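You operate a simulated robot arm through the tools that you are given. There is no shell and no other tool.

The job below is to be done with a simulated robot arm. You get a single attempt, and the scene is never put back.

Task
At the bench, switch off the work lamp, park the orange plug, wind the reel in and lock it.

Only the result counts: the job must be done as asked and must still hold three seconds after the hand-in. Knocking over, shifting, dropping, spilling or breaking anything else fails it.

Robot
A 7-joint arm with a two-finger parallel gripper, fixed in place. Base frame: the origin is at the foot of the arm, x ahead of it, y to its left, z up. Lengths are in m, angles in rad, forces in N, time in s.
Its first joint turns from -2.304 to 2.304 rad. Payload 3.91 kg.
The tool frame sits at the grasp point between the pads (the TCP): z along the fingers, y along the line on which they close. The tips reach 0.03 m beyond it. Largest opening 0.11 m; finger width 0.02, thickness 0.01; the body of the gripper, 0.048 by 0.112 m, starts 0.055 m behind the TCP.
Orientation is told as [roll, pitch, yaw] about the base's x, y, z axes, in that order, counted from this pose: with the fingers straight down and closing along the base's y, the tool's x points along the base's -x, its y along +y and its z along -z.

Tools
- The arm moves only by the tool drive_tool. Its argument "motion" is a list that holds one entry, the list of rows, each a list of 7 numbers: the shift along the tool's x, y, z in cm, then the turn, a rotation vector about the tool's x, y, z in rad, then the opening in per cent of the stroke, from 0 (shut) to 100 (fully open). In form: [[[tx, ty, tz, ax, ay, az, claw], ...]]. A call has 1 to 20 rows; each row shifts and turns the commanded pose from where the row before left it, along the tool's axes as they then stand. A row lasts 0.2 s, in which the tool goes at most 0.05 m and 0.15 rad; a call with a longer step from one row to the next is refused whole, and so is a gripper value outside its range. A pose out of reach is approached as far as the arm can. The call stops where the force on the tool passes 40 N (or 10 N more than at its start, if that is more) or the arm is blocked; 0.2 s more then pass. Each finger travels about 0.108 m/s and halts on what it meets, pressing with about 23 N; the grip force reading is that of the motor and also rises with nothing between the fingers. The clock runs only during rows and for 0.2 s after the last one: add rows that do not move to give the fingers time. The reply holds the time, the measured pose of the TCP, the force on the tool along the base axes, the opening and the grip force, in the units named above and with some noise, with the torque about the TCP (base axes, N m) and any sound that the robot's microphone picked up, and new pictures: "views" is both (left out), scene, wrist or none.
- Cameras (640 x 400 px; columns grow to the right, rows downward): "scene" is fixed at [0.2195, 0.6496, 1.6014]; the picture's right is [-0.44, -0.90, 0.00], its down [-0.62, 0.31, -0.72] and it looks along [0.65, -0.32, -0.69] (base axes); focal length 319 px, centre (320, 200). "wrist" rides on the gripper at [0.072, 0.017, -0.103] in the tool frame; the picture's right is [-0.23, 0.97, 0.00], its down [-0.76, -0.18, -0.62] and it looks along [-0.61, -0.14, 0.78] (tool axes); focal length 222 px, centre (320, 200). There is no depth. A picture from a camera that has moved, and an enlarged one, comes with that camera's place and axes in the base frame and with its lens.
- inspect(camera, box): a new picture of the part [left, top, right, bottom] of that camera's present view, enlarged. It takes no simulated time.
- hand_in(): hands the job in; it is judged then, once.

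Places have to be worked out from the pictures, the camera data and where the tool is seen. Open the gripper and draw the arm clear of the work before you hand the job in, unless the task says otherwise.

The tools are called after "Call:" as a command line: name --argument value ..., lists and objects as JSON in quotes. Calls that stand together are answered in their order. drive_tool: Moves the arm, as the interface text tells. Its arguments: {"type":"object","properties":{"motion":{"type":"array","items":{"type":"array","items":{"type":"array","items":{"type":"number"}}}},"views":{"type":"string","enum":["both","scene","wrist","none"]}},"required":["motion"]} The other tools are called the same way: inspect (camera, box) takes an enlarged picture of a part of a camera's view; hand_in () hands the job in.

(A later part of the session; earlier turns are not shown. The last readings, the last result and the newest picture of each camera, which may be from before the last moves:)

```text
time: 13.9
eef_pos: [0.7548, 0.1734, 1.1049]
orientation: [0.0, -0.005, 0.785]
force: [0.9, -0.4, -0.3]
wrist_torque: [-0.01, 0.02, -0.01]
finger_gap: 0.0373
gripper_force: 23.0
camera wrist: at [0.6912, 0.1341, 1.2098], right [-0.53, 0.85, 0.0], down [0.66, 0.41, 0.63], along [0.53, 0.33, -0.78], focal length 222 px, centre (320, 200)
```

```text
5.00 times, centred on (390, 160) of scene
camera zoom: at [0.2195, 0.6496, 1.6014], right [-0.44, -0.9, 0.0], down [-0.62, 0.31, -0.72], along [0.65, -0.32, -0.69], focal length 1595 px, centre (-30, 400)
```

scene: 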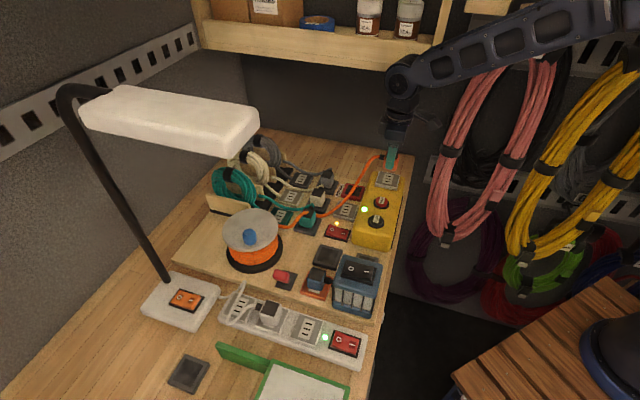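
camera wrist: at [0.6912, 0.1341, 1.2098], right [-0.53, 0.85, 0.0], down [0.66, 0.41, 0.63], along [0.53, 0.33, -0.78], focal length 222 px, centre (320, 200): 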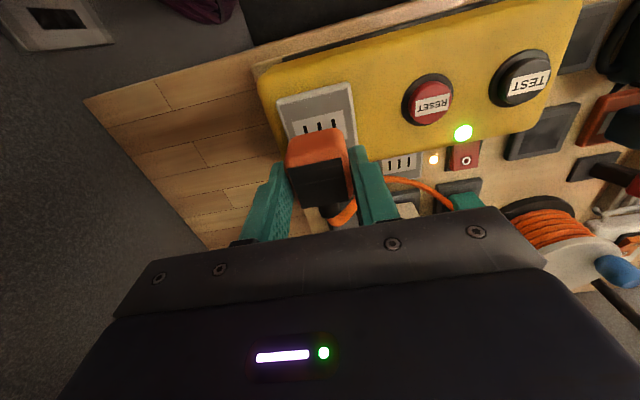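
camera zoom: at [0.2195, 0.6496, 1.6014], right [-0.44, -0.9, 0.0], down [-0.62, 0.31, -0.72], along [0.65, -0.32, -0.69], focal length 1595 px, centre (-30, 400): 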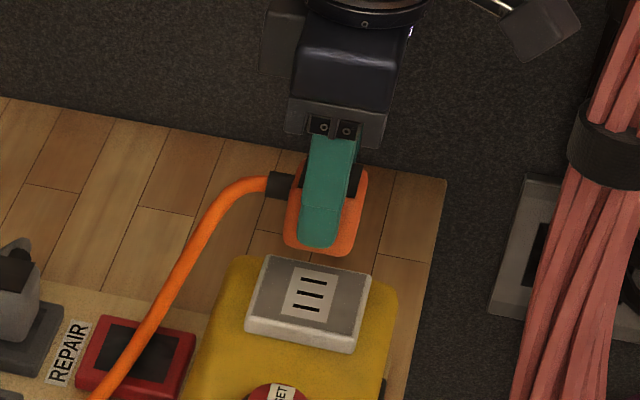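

The plug is out cleanly and its socket is empty. Raising a little more and carrying it over the free middle dock at about (0.639, 0.418).

Call:
drive_tool --motion '[[[0, 0, -3.5, 0, 0, 0, 0], [-1.3, 3.64, 0, 0, 0, 0, 0], [-1.3, 3.64, 0, 0, 0, 0, 0], [-1.3, 3.64, 0, 0, 0, 0, 0], [-1.3, 3.64, 0, 0, 0, 0, 0], [-1.3, 3.64, 0, 0, 0, 0, 0], [-1.3, 3.64, 0, 0, 0, 0, 0], [-1.3, 3.64, 0, 0, 0, 0, 0], [0, 0, 0, 0, 0, 0, 0], [0, 0, 0, 0, 0, 0, 0]]]'

Call:
inspect --camera "wrist" --box '[240, 50, 420, 190]'

Call:
inspect --camera "scene" --box '[270, 180, 400, 300]'

```text
time: 16.1
eef_pos: [0.6397, 0.421, 1.1424]
orientation: [-0.001, -0.003, 0.783]
force: [0.2, -1.0, -0.9]
wrist_torque: [-0.01, -0.02, -0.01]
finger_gap: 0.0375
gripper_force: 23.1
camera wrist: at [0.5768, 0.3813, 1.2464], right [-0.53, 0.85, 0.0], down [0.66, 0.41, 0.63], along [0.53, 0.33, -0.78], focal length 222 px, centre (320, 200)
```

scene: 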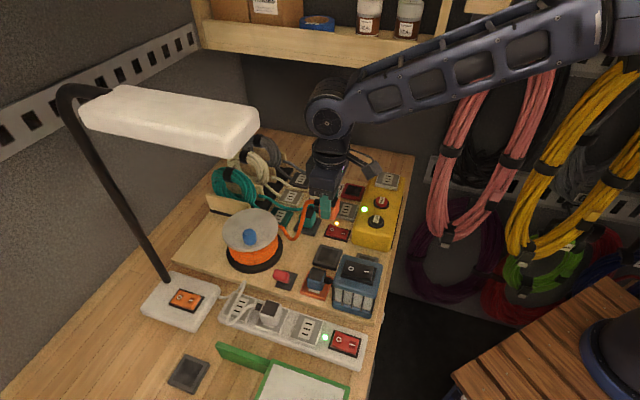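
wrist: 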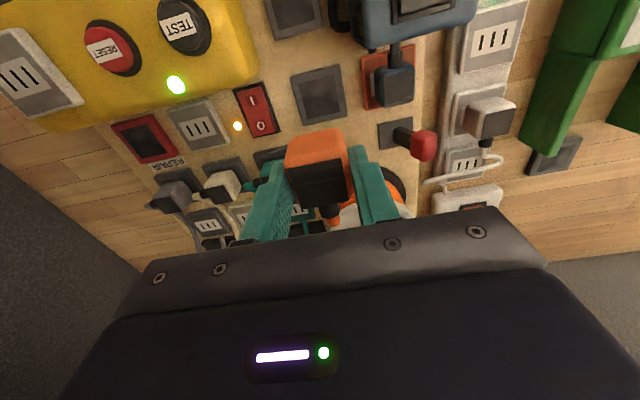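

```text
2.86 times, centred on (330, 120) of wrist
camera zoom: at [0.5768, 0.3813, 1.2464], right [-0.53, 0.85, 0.0], down [0.66, 0.41, 0.63], along [0.53, 0.33, -0.78], focal length 635 px, centre (291, 429)
```

zoom: 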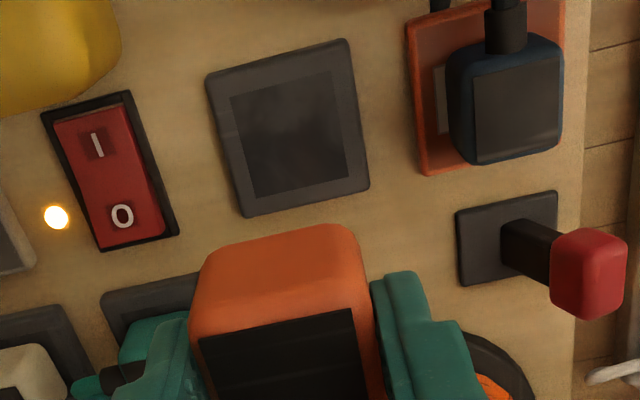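

```text
3.33 times, centred on (335, 240) of scene
camera zoom: at [0.2195, 0.6496, 1.6014], right [-0.44, -0.9, 0.0], down [-0.62, 0.31, -0.72], along [0.65, -0.32, -0.69], focal length 1063 px, centre (270, 67)
```

zoom: 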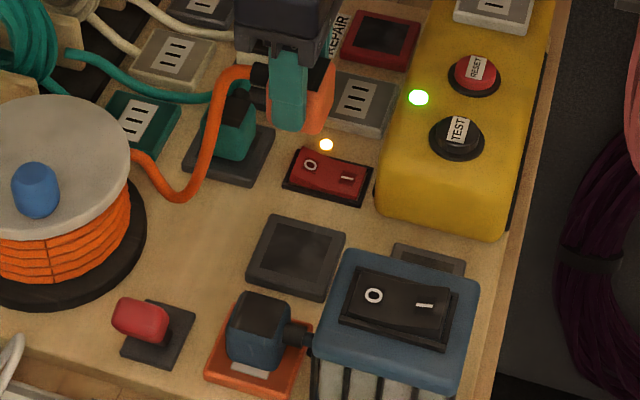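

The dock centre computes to (0.639, 0.4195) and the plug hangs within ~2 mm of it, aligned with the board. Lowering it to just above the dock.

Call:
drive_tool --motion '[[[0, 0, 4.0, 0, 0, 0, 0], [0, 0, 4.0, 0, 0, 0, 0], [0, 0, 3.5, 0, 0, 0, 0], [0, 0, 0, 0, 0, 0, 0]]]'

Call:
inspect --camera "wrist" --box '[240, 80, 420, 220]'

Call:
inspect --camera "scene" --box '[270, 180, 400, 300]'

```text
time: 17.1
eef_pos: [0.6422, 0.4182, 1.0232]
orientation: [0.0, -0.004, 0.783]
force: [-0.2, -0.3, -0.5]
wrist_torque: [-0.01, 0.02, 0.01]
finger_gap: 0.0376
gripper_force: 22.7
camera wrist: at [0.579, 0.3781, 1.127], right [-0.53, 0.85, 0.0], down [0.66, 0.41, 0.63], along [0.53, 0.33, -0.78], focal length 222 px, centre (320, 200)
```

scene: 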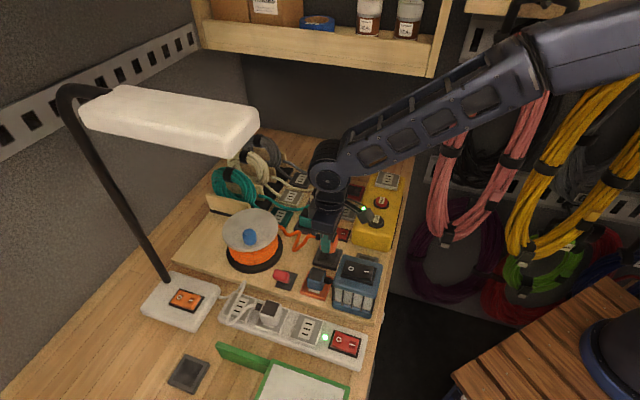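
wrist: 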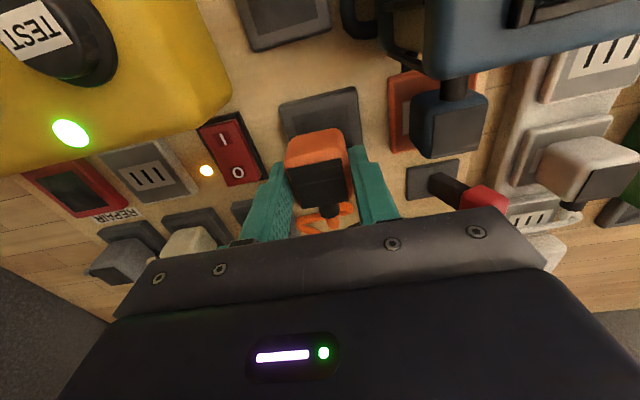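

```text
2.86 times, centred on (330, 150) of wrist
camera zoom: at [0.579, 0.3781, 1.127], right [-0.53, 0.85, 0.0], down [0.66, 0.41, 0.63], along [0.53, 0.33, -0.78], focal length 635 px, centre (291, 343)
```

zoom: 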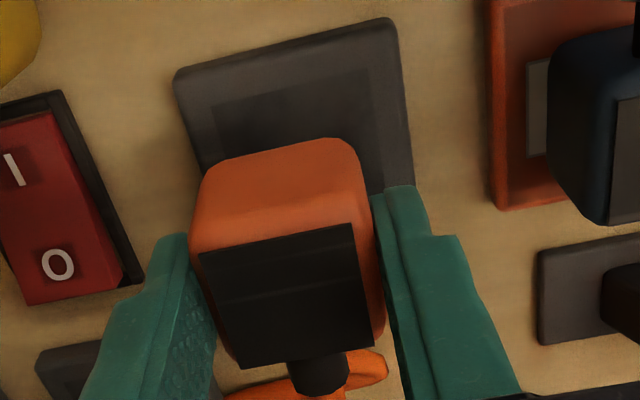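

```text
3.33 times, centred on (335, 240) of scene
camera zoom: at [0.2195, 0.6496, 1.6014], right [-0.44, -0.9, 0.0], down [-0.62, 0.31, -0.72], along [0.65, -0.32, -0.69], focal length 1063 px, centre (270, 67)
```

zoom: 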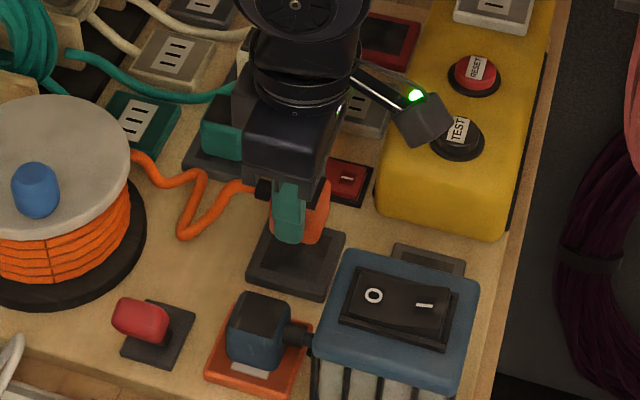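

Alignment over the dock still looks right, plug base about 3.5 cm above it. Continuing down in shrinking steps until it seats.

Call:
drive_tool --motion '[[[0, 0, 1.5, 0, 0, 0, 0], [0, 0, 1.0, 0, 0, 0, 0], [0, 0, 0.4, 0, 0, 0, 0], [0, 0, 0.3, 0, 0, 0, 0], [0, 0, 0.3, 0, 0, 0, 0]]]'

Call:
inspect --camera "wrist" --box '[240, 80, 420, 220]'

Call:
inspect --camera "scene" --box '[270, 180, 400, 300]'

```text
time: 18.3
eef_pos: [0.6393, 0.4197, 0.9925]
orientation: [0.001, -0.007, 0.785]
force: [0.0, 2.3, 18.3]
wrist_torque: [0.05, 0.09, 0.01]
finger_gap: 0.0377
gripper_force: 22.9
camera wrist: at [0.5754, 0.3797, 1.0967], right [-0.53, 0.85, 0.0], down [0.66, 0.41, 0.63], along [0.53, 0.33, -0.78], focal length 222 px, centre (320, 200)
```

scene: 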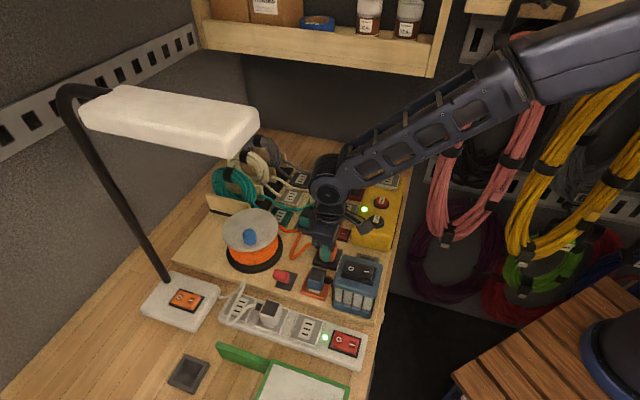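
wrist: 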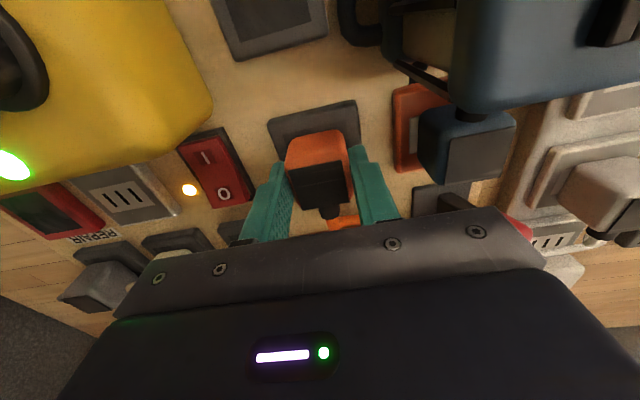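

```text
2.86 times, centred on (330, 150) of wrist
camera zoom: at [0.5754, 0.3797, 1.0967], right [-0.53, 0.85, 0.0], down [0.66, 0.41, 0.63], along [0.53, 0.33, -0.78], focal length 635 px, centre (291, 343)
```

zoom: 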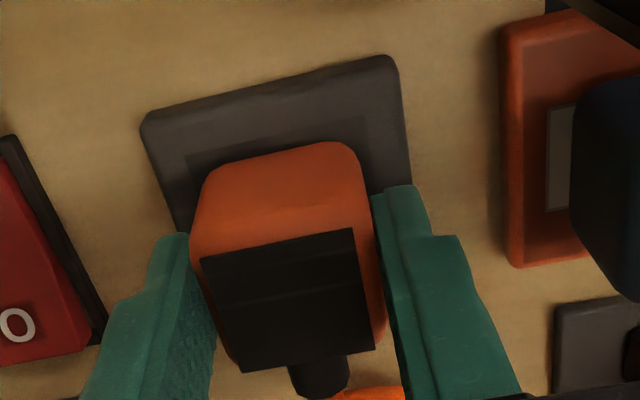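

```text
3.33 times, centred on (335, 240) of scene
camera zoom: at [0.2195, 0.6496, 1.6014], right [-0.44, -0.9, 0.0], down [-0.62, 0.31, -0.72], along [0.65, -0.32, -0.69], focal length 1063 px, centre (270, 67)
```

zoom: 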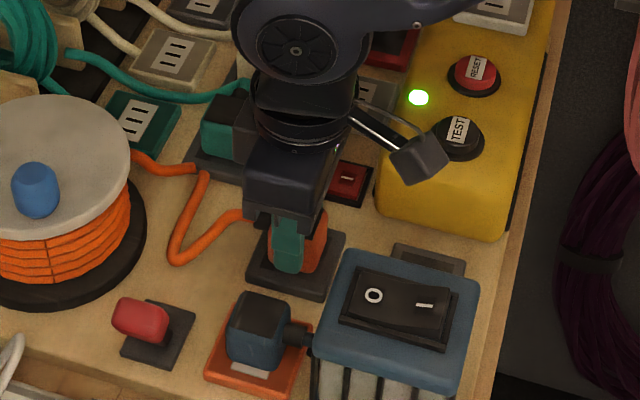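

The plug touches down at 18 N but without a snap. Comparing its margin to the plate edge with how it sat on the yellow box, it is ~4 mm too far toward +v and ~2 mm toward −u. I'll lift slightly, correct that, and press again.

Call:
drive_tool --motion '[[[0, 0, -0.7, 0, 0, 0, 0], [0.4, 0.15, 0, 0, 0, 0, 0], [0, 0, 0, 0, 0, 0, 0]]]' --views "wrist"

Call:
inspect --camera "wrist" --box '[260, 90, 380, 215]'

Call:
inspect --camera "scene" --box '[295, 220, 355, 280]'

```text
time: 19.1
eef_pos: [0.635, 0.4157, 0.9977]
orientation: [0.0, -0.003, 0.784]
force: [-1.0, 0.5, -1.4]
wrist_torque: [0.02, 0.03, 0.01]
finger_gap: 0.0376
gripper_force: 23.2
camera wrist: at [0.572, 0.3766, 1.1021], right [-0.53, 0.85, 0.0], down [0.66, 0.41, 0.63], along [0.53, 0.33, -0.78], focal length 222 px, centre (320, 200)
```

wrist: 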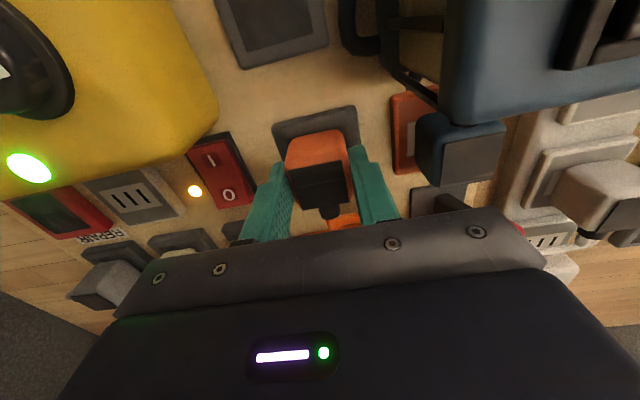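

```text
3.20 times, centred on (320, 152) of wrist
camera zoom: at [0.572, 0.3766, 1.1021], right [-0.53, 0.85, 0.0], down [0.66, 0.41, 0.63], along [0.53, 0.33, -0.78], focal length 711 px, centre (320, 352)
```

zoom: 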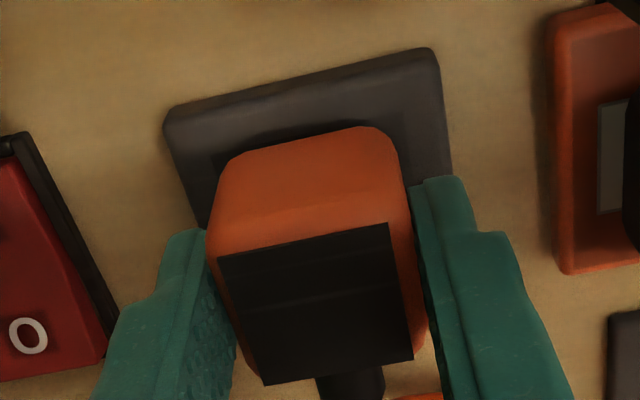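

```text
6.67 times, centred on (325, 250) of scene
camera zoom: at [0.2195, 0.6496, 1.6014], right [-0.44, -0.9, 0.0], down [-0.62, 0.31, -0.72], along [0.65, -0.32, -0.69], focal length 2126 px, centre (287, -133)
```

zoom: 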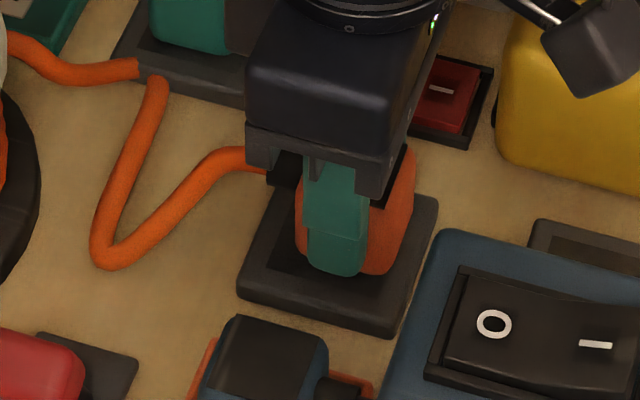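

Now the margin is 9.8 mm against the 11.5 mm reference, so a ~1.5 mm correction back, then pressing down to seat.

Call:
drive_tool --motion '[[[-0.15, 0.1, 0, 0, 0, 0, 0], [0, 0, 0.5, 0, 0, 0, 0], [0, 0, 0.3, 0, 0, 0, 0], [0, 0, 0.3, 0, 0, 0, 0], [0, 0, 0.2, 0, 0, 0, 0]]]'

Call:
inspect --camera "scene" --box '[295, 220, 355, 280]'

Call:
inspect --camera "wrist" --box '[260, 90, 380, 215]'

```text
time: 20.3
eef_pos: [0.6357, 0.4172, 0.9849]
orientation: [-0.001, -0.002, 0.785]
force: [-0.6, 0.0, 19.2]
wrist_torque: [0.03, 0.01, -0.01]
finger_gap: 0.0374
gripper_force: 23.5
camera wrist: at [0.5729, 0.3777, 1.0892], right [-0.53, 0.85, 0.0], down [0.66, 0.41, 0.63], along [0.53, 0.33, -0.78], focal length 222 px, centre (320, 200)
```

scene: 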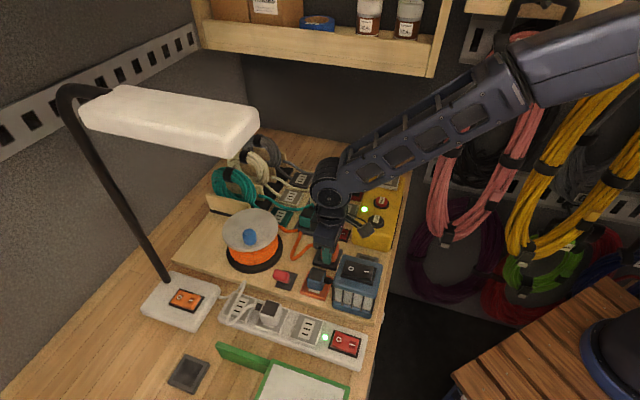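
wrist: 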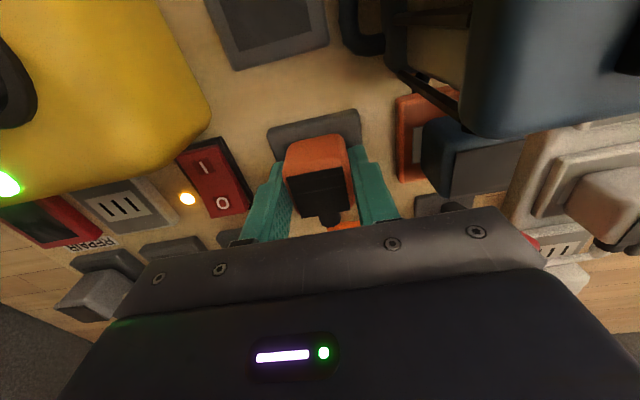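

```text
6.67 times, centred on (325, 250) of scene
camera zoom: at [0.2195, 0.6496, 1.6014], right [-0.44, -0.9, 0.0], down [-0.62, 0.31, -0.72], along [0.65, -0.32, -0.69], focal length 2126 px, centre (287, -133)
```

zoom: 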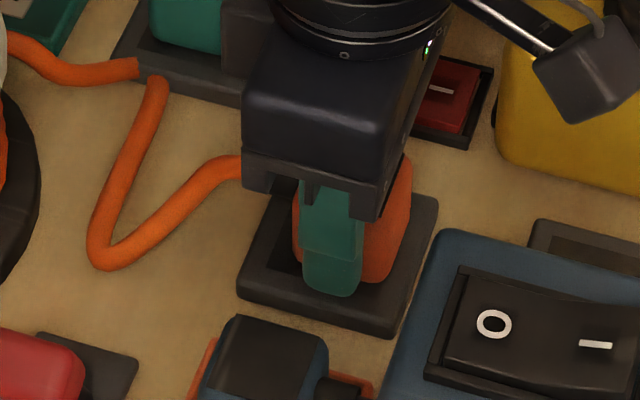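

```text
3.20 times, centred on (320, 152) of wrist
camera zoom: at [0.5729, 0.3777, 1.0892], right [-0.53, 0.85, 0.0], down [0.66, 0.41, 0.63], along [0.53, 0.33, -0.78], focal length 711 px, centre (320, 352)
```

zoom: 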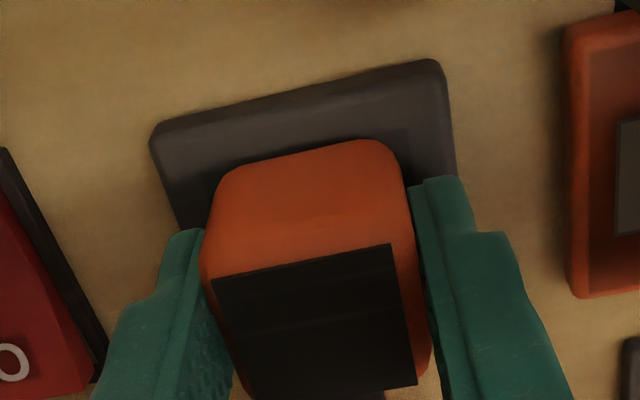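

TCP is lower, but the black cap moved in the image: the fingers slid ~7 mm down the plug, so the plug is resting on the dock and hasn't snapped in. It sits about 2 mm too far toward −v, so I'll unload, shift 2 mm toward +v, and press gently once more.

Call:
drive_tool --motion '[[[0, 0, -0.4, 0, 0, 0, 0], [-0.2, 0, 0, 0, 0, 0, 0], [0, 0, 0.2, 0, 0, 0, 0], [0, 0, 0.2, 0, 0, 0, 0]]]' --views "wrist"

Call:
inspect --camera "wrist" --box '[260, 90, 380, 215]'

Call:
inspect --camera "scene" --box '[295, 220, 355, 280]'

```text
time: 21.3
eef_pos: [0.6376, 0.4192, 0.9856]
orientation: [0.0, -0.003, 0.782]
force: [-1.4, -1.0, 5.4]
wrist_torque: [-0.04, 0.03, 0.04]
finger_gap: 0.0375
gripper_force: 22.4
camera wrist: at [0.5747, 0.3791, 1.0893], right [-0.53, 0.85, 0.0], down [0.66, 0.41, 0.63], along [0.53, 0.33, -0.78], focal length 222 px, centre (320, 200)
```

wrist: 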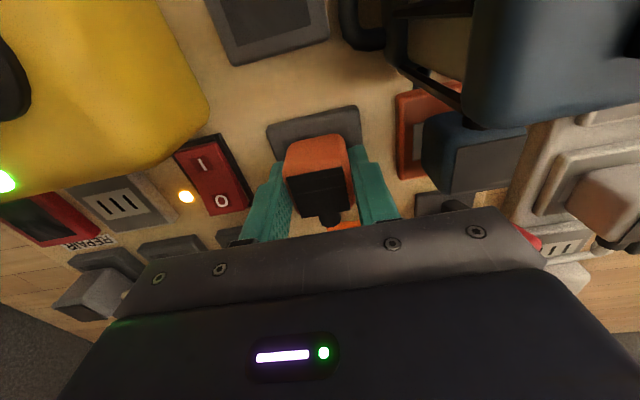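

```text
3.20 times, centred on (320, 152) of wrist
camera zoom: at [0.5747, 0.3791, 1.0893], right [-0.53, 0.85, 0.0], down [0.66, 0.41, 0.63], along [0.53, 0.33, -0.78], focal length 711 px, centre (320, 352)
```

zoom: 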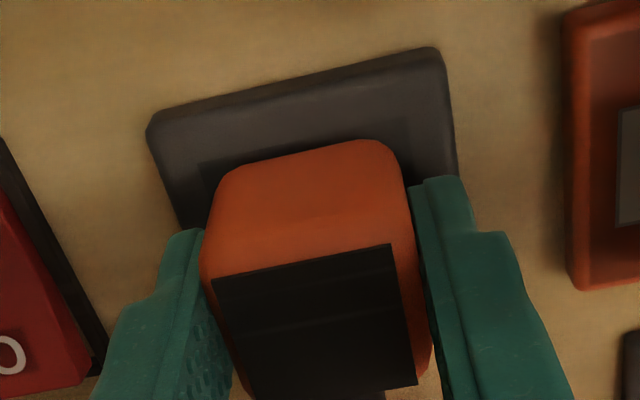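

```text
6.67 times, centred on (325, 250) of scene
camera zoom: at [0.2195, 0.6496, 1.6014], right [-0.44, -0.9, 0.0], down [-0.62, 0.31, -0.72], along [0.65, -0.32, -0.69], focal length 2126 px, centre (287, -133)
```

zoom: 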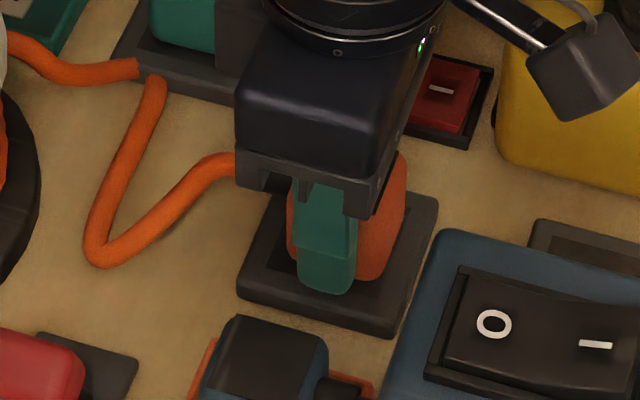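

v is now right (12.2 mm vs 11.5 mm) and u is off ~1.5 mm. A small sideways nudge, then I'll release a few millimetres each side and see whether it seats.

Call:
drive_tool --motion '[[[0, 0.15, 0, 0, 0, 0, 0], [0, 0, 0.2, 0, 0, 0, 0], [0, 0, 0, 0, 0, 0, 0]]]' --views "none"

Call:
drive_tool --motion '[[[0, 0, 0, 0, 0, 0, 55], [0, 0, 0, 0, 0, 0, 55], [0, 0, 0, 0, 0, 0, 55]]]'

Call:
inspect --camera "wrist" --box '[260, 90, 380, 215]'

Call:
inspect --camera "scene" --box '[295, 220, 355, 280]'

```text
time: 22.1
eef_pos: [0.6367, 0.4209, 0.9826]
orientation: [0.0, -0.005, 0.785]
force: [7.7, -2.3, 19.3]
wrist_torque: [-0.09, -0.17, -0.01]
finger_gap: 0.0378
gripper_force: 23.6
```

```text
time: 22.9
eef_pos: [0.635, 0.421, 0.9825]
orientation: [0.002, -0.005, 0.783]
force: [-0.1, -0.5, -0.7]
wrist_torque: [0.02, 0.0, -0.02]
finger_gap: 0.0605
gripper_force: 0.0
camera wrist: at [0.5732, 0.3814, 1.086], right [-0.53, 0.85, 0.0], down [0.66, 0.41, 0.63], along [0.53, 0.33, -0.78], focal length 222 px, centre (320, 200)
```

scene: 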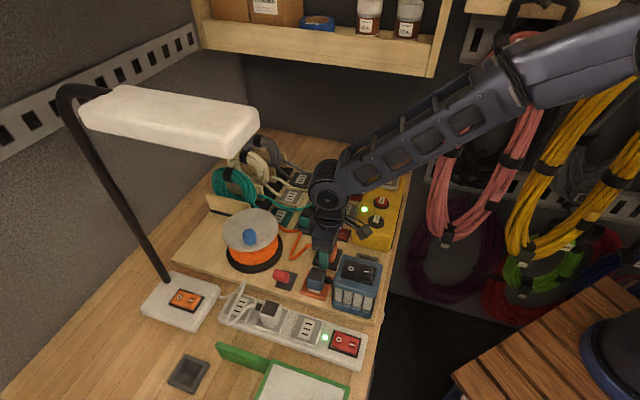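
wrist: 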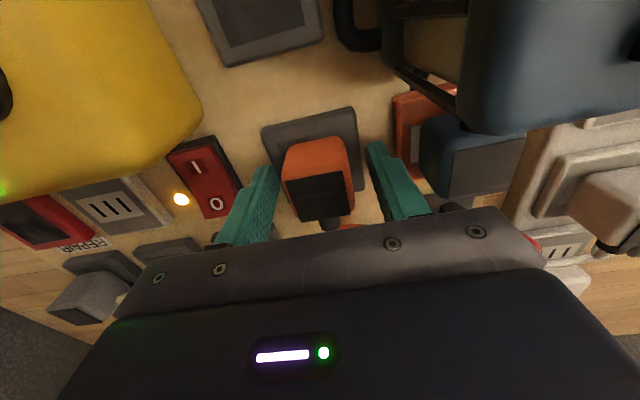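

```text
3.20 times, centred on (320, 152) of wrist
camera zoom: at [0.5732, 0.3814, 1.086], right [-0.53, 0.85, 0.0], down [0.66, 0.41, 0.63], along [0.53, 0.33, -0.78], focal length 711 px, centre (320, 352)
```

zoom: 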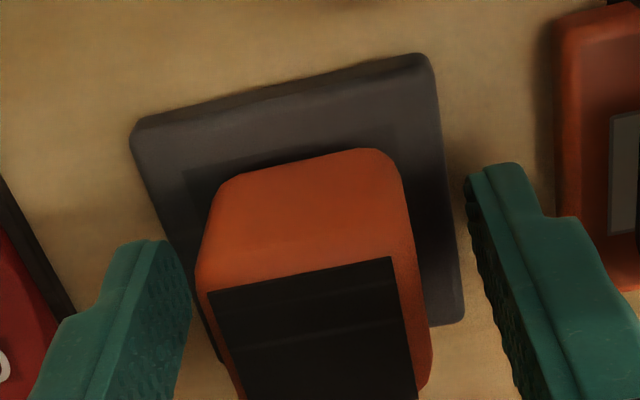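

```text
6.67 times, centred on (325, 250) of scene
camera zoom: at [0.2195, 0.6496, 1.6014], right [-0.44, -0.9, 0.0], down [-0.62, 0.31, -0.72], along [0.65, -0.32, -0.69], focal length 2126 px, centre (287, -133)
```

zoom: 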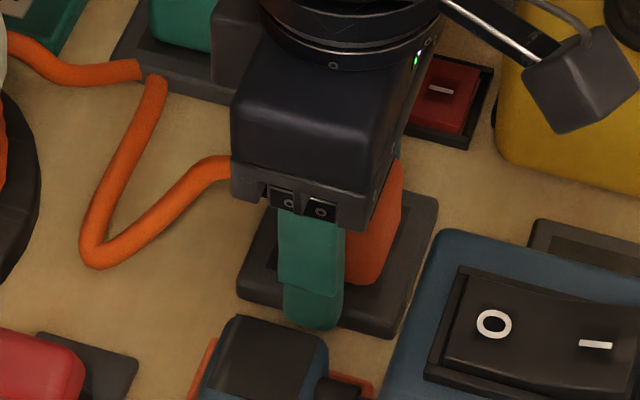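

No snap; the plug is just standing on the dock, about 2 mm off centre. I'll raise straight up and look at it from above before pressing it home.

Call:
drive_tool --motion '[[[0, 0, -2.0, 0, 0, 0, 55], [0, 0, -4.0, 0, 0, 0, 55], [0, 0, -4.0, 0, 0, 0, 55], [0, 0, 0, 0, 0, 0, 55], [0, 0, 0, 0, 0, 0, 55]]]'

Call:
inspect --camera "wrist" --box '[270, 50, 370, 150]'

Call:
inspect --camera "scene" --box '[295, 220, 355, 280]'

```text
time: 24.1
eef_pos: [0.6395, 0.4206, 1.085]
orientation: [0.001, -0.003, 0.786]
force: [0.2, -0.6, -0.5]
wrist_torque: [0.0, 0.0, 0.01]
finger_gap: 0.0603
gripper_force: 0.1
camera wrist: at [0.5764, 0.3819, 1.1888], right [-0.53, 0.85, 0.0], down [0.66, 0.41, 0.63], along [0.53, 0.33, -0.78], focal length 222 px, centre (320, 200)
```

scene: 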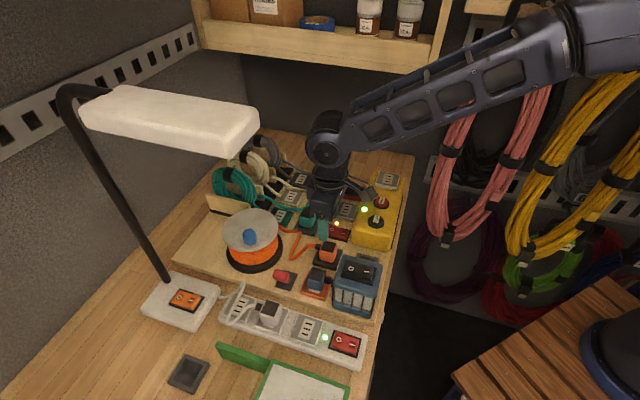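
wrist: 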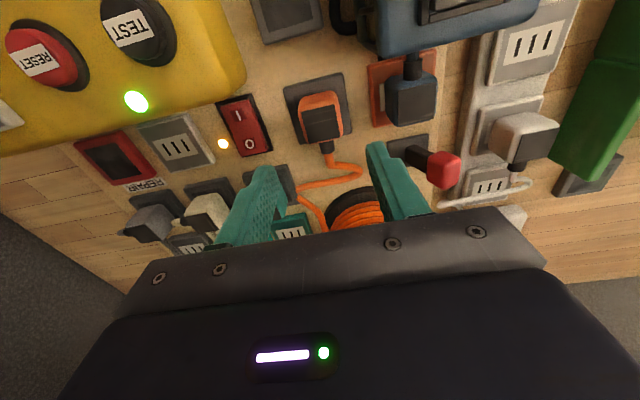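

```text
4.00 times, centred on (320, 100) of wrist
camera zoom: at [0.5764, 0.3819, 1.1888], right [-0.53, 0.85, 0.0], down [0.66, 0.41, 0.63], along [0.53, 0.33, -0.78], focal length 888 px, centre (320, 600)
```

zoom: 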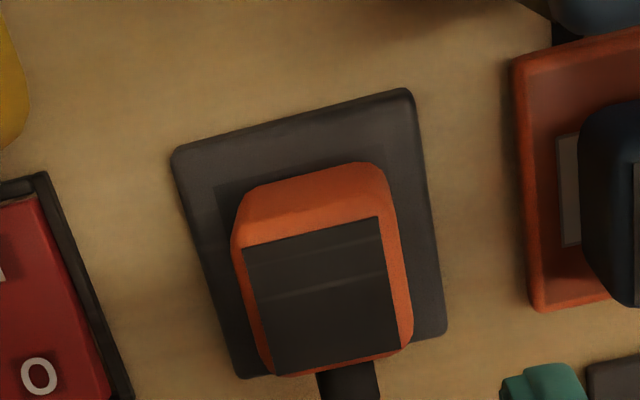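

```text
6.67 times, centred on (325, 250) of scene
camera zoom: at [0.2195, 0.6496, 1.6014], right [-0.44, -0.9, 0.0], down [-0.62, 0.31, -0.72], along [0.65, -0.32, -0.69], focal length 2126 px, centre (287, -133)
```

zoom: 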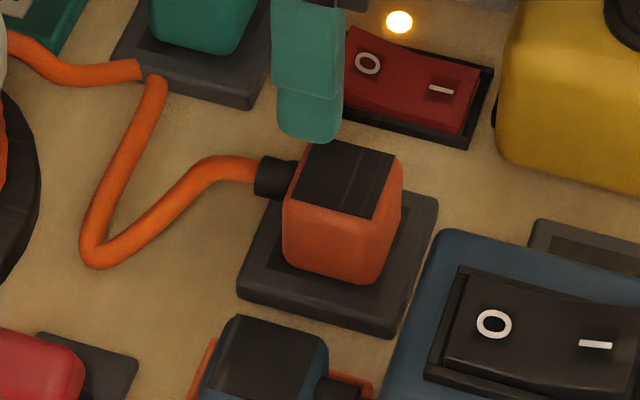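

The plug stands square on the dock, within ~2 mm of centre, top at z≈0.991. I'll close the fingers above it and press straight down on its top to push it home.

Call:
drive_tool --motion '[[[0, 0, 0, 0, 0, 0, 0], [0, 0, 0, 0, 0, 0, 0], [0, 0, 4.0, 0, 0, 0, 0], [0, 0, 1.5, 0, 0, 0, 0], [0, 0, 0.4, 0, 0, 0, 0], [0, 0, 0.3, 0, 0, 0, 0]]]' --views "wrist"

```text
time: 25.5
eef_pos: [0.6368, 0.4189, 1.0215]
orientation: [-0.001, -0.002, 0.783]
force: [-0.3, -0.2, -0.2]
wrist_torque: [0.01, 0.03, 0.01]
finger_gap: 0.0001
gripper_force: 23.1
camera wrist: at [0.5738, 0.38, 1.125], right [-0.53, 0.85, 0.0], down [0.66, 0.41, 0.63], along [0.53, 0.33, -0.78], focal length 222 px, centre (320, 200)
```

wrist: 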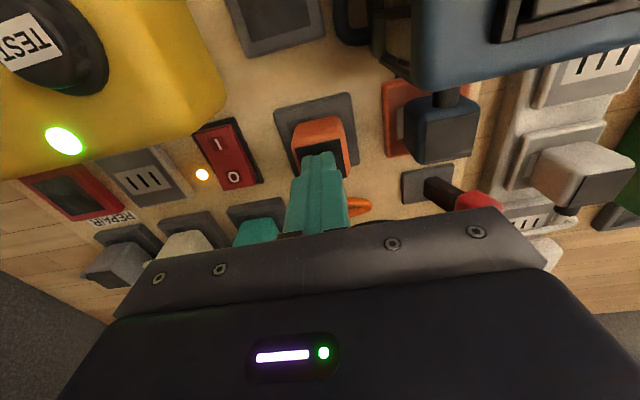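

Tips at 0.9915, no contact yet; pressing on in 2–3 mm steps.

Call:
drive_tool --motion '[[[0, 0, 0.3, 0, 0, 0, 0], [0, 0, 0.2, 0, 0, 0, 0], [0, 0, 0.2, 0, 0, 0, 0], [0, 0, 0.2, 0, 0, 0, 0], [0, 0, 0.2, 0, 0, 0, 0]]]' --views "both"

Call:
inspect --camera "scene" --box '[295, 220, 355, 280]'

```text
time: 26.2
eef_pos: [0.638, 0.4205, 1.0203]
orientation: [-0.001, -0.011, 0.784]
force: [0.4, -0.7, 13.4]
wrist_torque: [-0.09, 0.07, 0.03]
finger_gap: 0.0
gripper_force: 22.7
stopped in row 3: the force on the tool passed its limit at 46 N (the readings are from after the stop); the commanded pose is now the measured one
camera wrist: at [0.5739, 0.3806, 1.1231], right [-0.53, 0.85, 0.0], down [0.66, 0.41, 0.63], along [0.54, 0.33, -0.78], focal length 222 px, centre (320, 200)
```

scene: 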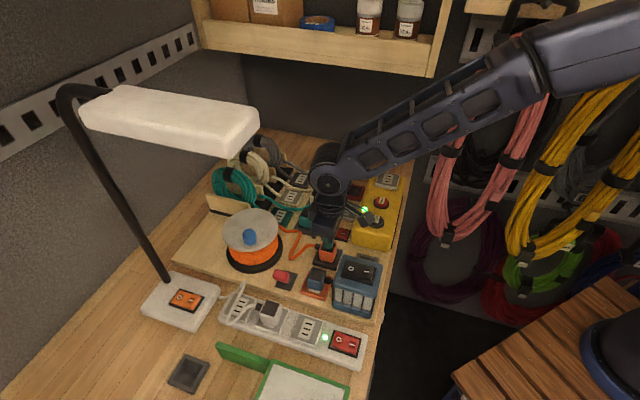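
wrist: 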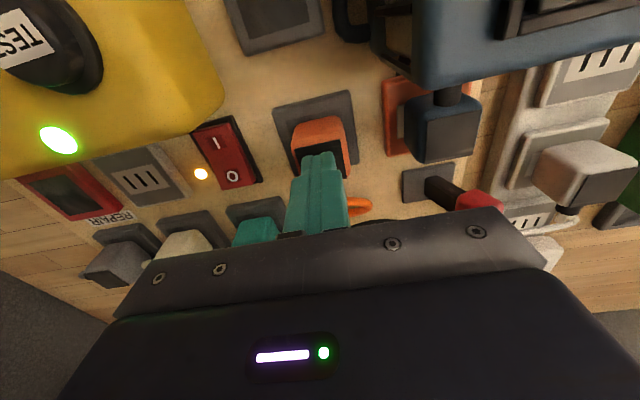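

```text
6.67 times, centred on (325, 250) of scene
camera zoom: at [0.2195, 0.6496, 1.6014], right [-0.44, -0.9, 0.0], down [-0.62, 0.31, -0.72], along [0.65, -0.32, -0.69], focal length 2126 px, centre (287, -133)
```

zoom: 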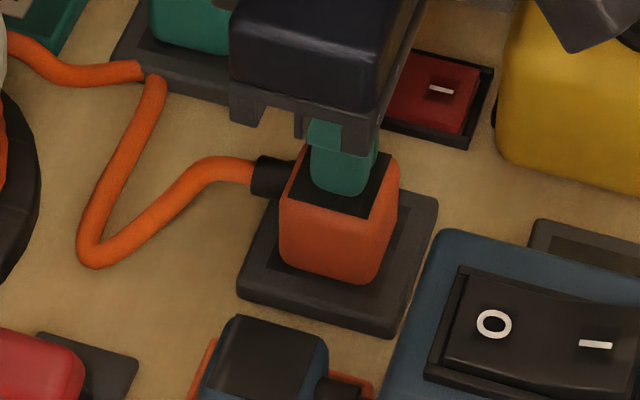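

Pressing with 46 N moved it no further (plug top at z≈0.990) and gave no snap. Raising clear to compare how it sits against the teal, cream and grey parked plugs.

Call:
drive_tool --motion '[[[0, 0, -2.0, 0, 0, 0, 0], [0, 0, -4.0, 0, 0, 0, 0], [1.0, 3.0, -4.0, 0, 0, 0, 0], [1.0, 3.0, -3.0, 0, 0, 0, 0], [0, 0, 0, 0, 0, 0, 60], [0, 0, 0, 0, 0, 0, 60]]]'

Call:
inspect --camera "scene" --box '[285, 180, 355, 280]'

Call:
inspect --camera "wrist" --box '[200, 60, 340, 220]'

```text
refused: row 3 steps farther than a row can; nothing moved
```

```text
4.00 times, centred on (320, 230) of scene
camera zoom: at [0.2195, 0.6496, 1.6014], right [-0.44, -0.9, 0.0], down [-0.62, 0.31, -0.72], along [0.65, -0.32, -0.69], focal length 1276 px, centre (320, 80)
```

zoom: 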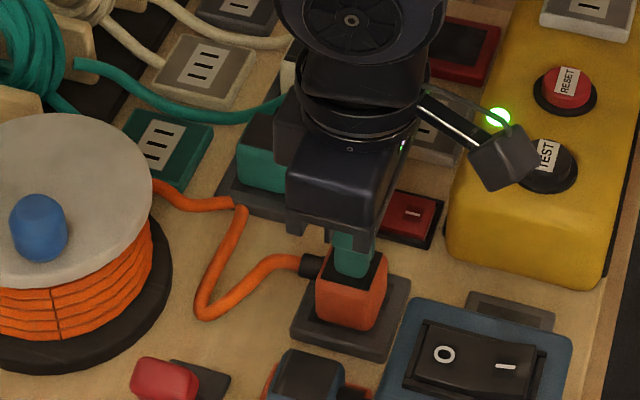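

```text
2.50 times, centred on (270, 140) of wrist
camera zoom: at [0.5739, 0.3806, 1.1231], right [-0.53, 0.85, 0.0], down [0.66, 0.41, 0.63], along [0.54, 0.33, -0.78], focal length 555 px, centre (445, 350)
```

zoom: 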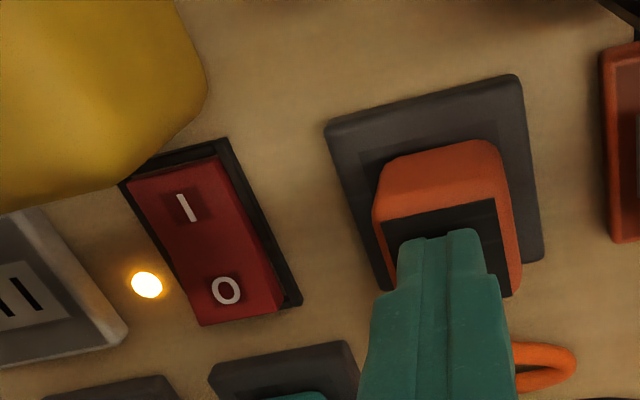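

That call was refused for step size; redoing the retreat with smaller steps, moving up and toward the front, and taking out the small tilt that built up.

Call:
drive_tool --motion '[[[0, 0, -2.0, 0, 0, 0, 0], [0, 0, -4.0, -0.0078, 0.0078, 0, 0], [0, 0, -4.0, 0, 0, 0, 0], [4.0, 0, -2.0, 0, 0, 0, 60], [4.0, 0, -2.0, 0, 0, 0, 60], [2.0, 0, 0, 0, 0, 0, 60]]]'

Call:
inspect --camera "scene" --box '[285, 180, 355, 280]'

Call:
inspect --camera "wrist" --box '[200, 60, 400, 200]'

```text
time: 27.6
eef_pos: [0.5662, 0.3488, 1.1588]
orientation: [0.006, 0.001, 0.784]
force: [0.3, -0.2, 0.1]
wrist_torque: [0.01, 0.05, 0.02]
finger_gap: 0.0661
gripper_force: 0.0
camera wrist: at [0.5048, 0.3092, 1.2627], right [-0.53, 0.85, 0.01], down [0.67, 0.41, 0.62], along [0.53, 0.33, -0.78], focal length 222 px, centre (320, 200)
```

scene: 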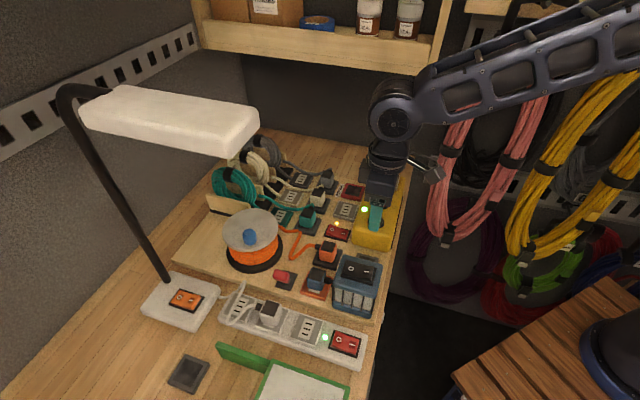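
wrist: 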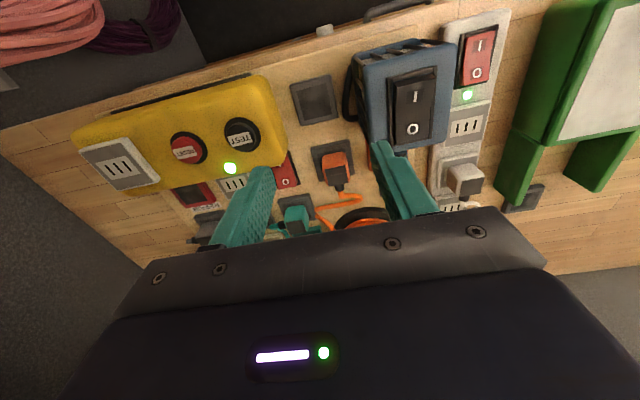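

```text
4.00 times, centred on (320, 230) of scene
camera zoom: at [0.2195, 0.6496, 1.6014], right [-0.44, -0.9, 0.0], down [-0.62, 0.31, -0.72], along [0.65, -0.32, -0.69], focal length 1276 px, centre (320, 80)
```

zoom: 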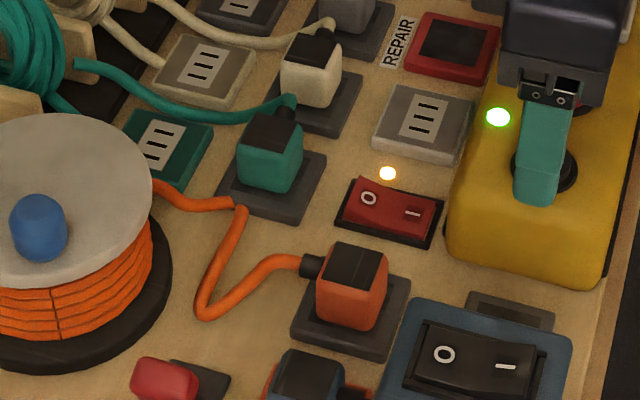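

```text
2.86 times, centred on (300, 130) of wrist
camera zoom: at [0.5048, 0.3092, 1.2627], right [-0.53, 0.85, 0.01], down [0.67, 0.41, 0.62], along [0.53, 0.33, -0.78], focal length 635 px, centre (377, 400)
```

zoom: 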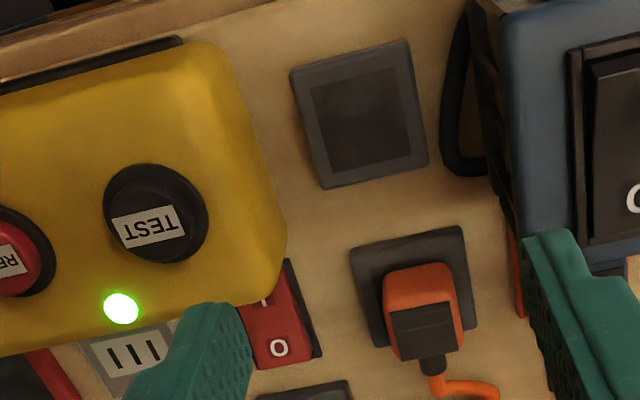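

Seat height and margins look the same as the teal plug's, yet there was no snap like the one when it left the socket. I'll re-grip it centred on the dock: a snap would show it was latched, and otherwise I can correct it.

Call:
drive_tool --motion '[[[-4.0, 0, 0, 0.0042, 0.0042, 0, 60], [-4.0, 0, 0, 0, 0, 0, 60], [-2.2, 0, 0, 0, 0, 0, 60], [0, 0, 4.0, 0, 0, 0, 60], [0, 0, 3.5, 0, 0, 0, 60], [0, 0, 0, 0, 0, 0, 60], [0, 0, 0, 0, 0, 0, 60]]]' --views "wrist"

Call:
inspect --camera "wrist" --box '[260, 60, 380, 190]'

Call:
inspect --camera "scene" --box '[295, 220, 355, 280]'

```text
time: 29.2
eef_pos: [0.6341, 0.4193, 1.0841]
orientation: [0.001, 0.004, 0.783]
force: [-1.3, 0.3, -0.1]
wrist_torque: [0.01, -0.01, -0.02]
finger_gap: 0.0658
gripper_force: 0.1
camera wrist: at [0.5718, 0.3807, 1.1877], right [-0.53, 0.85, 0.0], down [0.67, 0.41, 0.62], along [0.53, 0.33, -0.78], focal length 222 px, centre (320, 200)
```

wrist: 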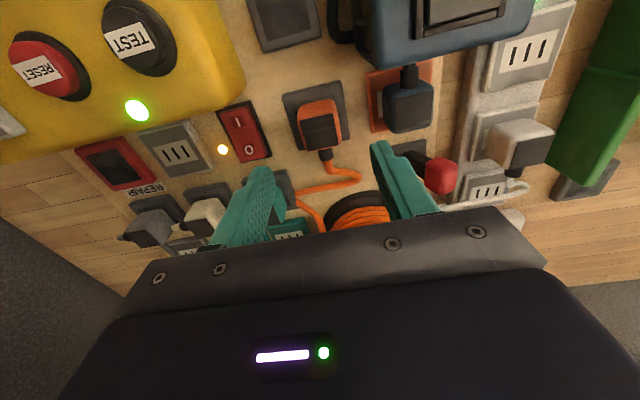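

```text
3.08 times, centred on (320, 125) of wrist
camera zoom: at [0.5718, 0.3807, 1.1877], right [-0.53, 0.85, 0.0], down [0.67, 0.41, 0.62], along [0.53, 0.33, -0.78], focal length 684 px, centre (320, 431)
```

zoom: 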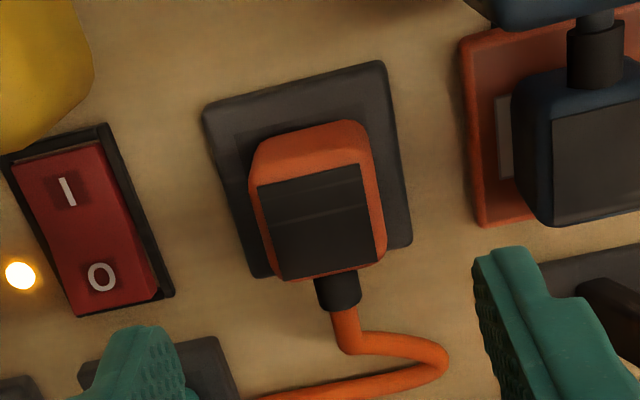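

```text
6.67 times, centred on (325, 250) of scene
camera zoom: at [0.2195, 0.6496, 1.6014], right [-0.44, -0.9, 0.0], down [-0.62, 0.31, -0.72], along [0.65, -0.32, -0.69], focal length 2126 px, centre (287, -133)
```

zoom: 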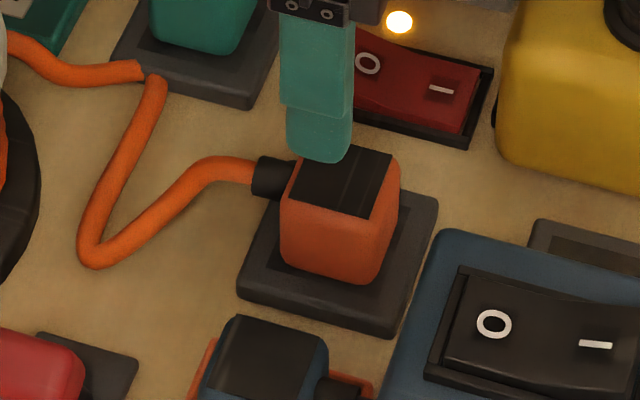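

Measured: the plug is ~0 mm off in v and 1–3 mm off in u, and the TCP is ~5 mm (v) and ~4 mm (u) off the dock centre. I'll correct that, descend around the plug and close, listening for a snap.

Call:
drive_tool --motion '[[[-0.45, -0.35, 0, 0, 0, 0, 60], [0, 0, 4.0, 0, 0, 0, 60], [0, 0, 4.0, 0, 0, 0, 60], [0, 0, 1.0, 0, 0, 0, 60], [0, 0, 0, 0, 0, 0, 60]]]' --views "wrist"

Call:
inspect --camera "wrist" --box '[240, 90, 400, 230]'

```text
time: 30.4
eef_pos: [0.6416, 0.4188, 0.9933]
orientation: [0.001, 0.003, 0.785]
force: [0.2, -0.5, -0.8]
wrist_torque: [-0.03, 0.02, 0.01]
finger_gap: 0.0661
gripper_force: 0.1
camera wrist: at [0.5795, 0.3801, 1.0983], right [-0.53, 0.85, 0.0], down [0.67, 0.41, 0.62], along [0.53, 0.33, -0.78], focal length 222 px, centre (320, 200)
```

wrist: 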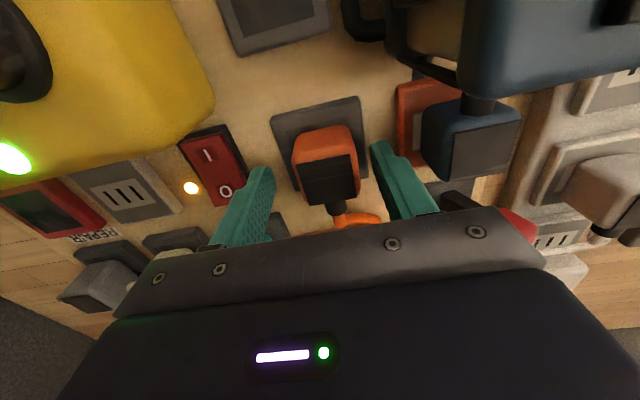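

```text
2.86 times, centred on (320, 160) of wrist
camera zoom: at [0.5795, 0.3801, 1.0983], right [-0.53, 0.85, 0.0], down [0.67, 0.41, 0.62], along [0.53, 0.33, -0.78], focal length 635 px, centre (320, 314)
```

zoom: 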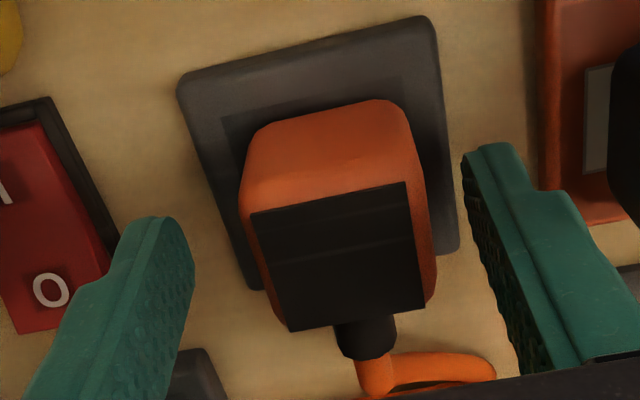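

The finger midpoint is within ~1 mm of the dock centre line and the plug is ~1.5 mm to +u, so closing will centre it. Closing now.

Call:
drive_tool --motion '[[[0, 0, 0, 0, 0, 0, 30], [0, 0, 0, 0, 0, 0, 0], [0, 0, 0, 0, 0, 0, 0], [0, 0, 0, 0, 0, 0, 0]]]' --views "wrist"

Call:
inspect --camera "wrist" --box '[240, 90, 400, 230]'

Call:
inspect --camera "scene" --box '[295, 220, 355, 280]'

```text
time: 31.4
eef_pos: [0.6424, 0.4187, 0.9942]
orientation: [0.003, 0.004, 0.784]
force: [0.5, -0.9, -0.8]
wrist_torque: [0.02, -0.03, -0.01]
finger_gap: 0.0378
gripper_force: 23.3
camera wrist: at [0.5796, 0.3801, 1.0985], right [-0.53, 0.85, 0.0], down [0.67, 0.41, 0.62], along [0.53, 0.33, -0.78], focal length 222 px, centre (320, 200)
```

wrist: 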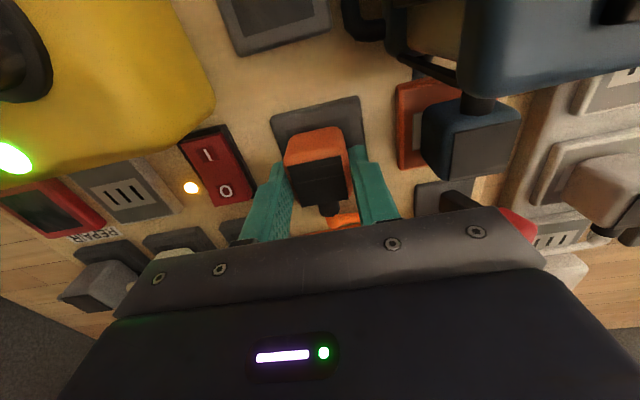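

```text
2.86 times, centred on (320, 160) of wrist
camera zoom: at [0.5796, 0.3801, 1.0985], right [-0.53, 0.85, 0.0], down [0.67, 0.41, 0.62], along [0.53, 0.33, -0.78], focal length 635 px, centre (320, 314)
```

zoom: 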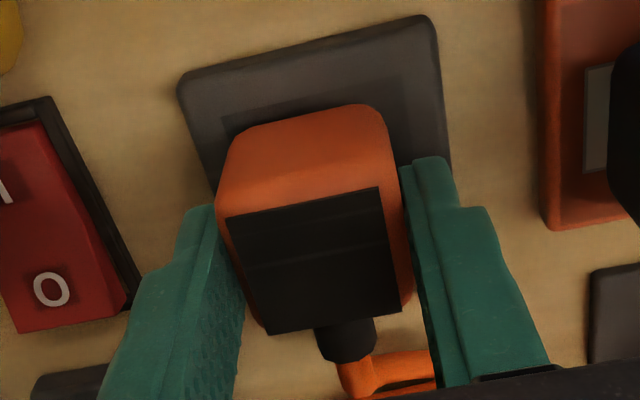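

```text
6.67 times, centred on (325, 250) of scene
camera zoom: at [0.2195, 0.6496, 1.6014], right [-0.44, -0.9, 0.0], down [-0.62, 0.31, -0.72], along [0.65, -0.32, -0.69], focal length 2126 px, centre (287, -133)
```

zoom: 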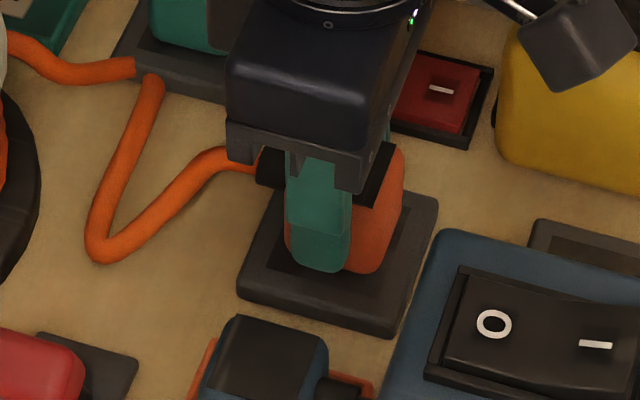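

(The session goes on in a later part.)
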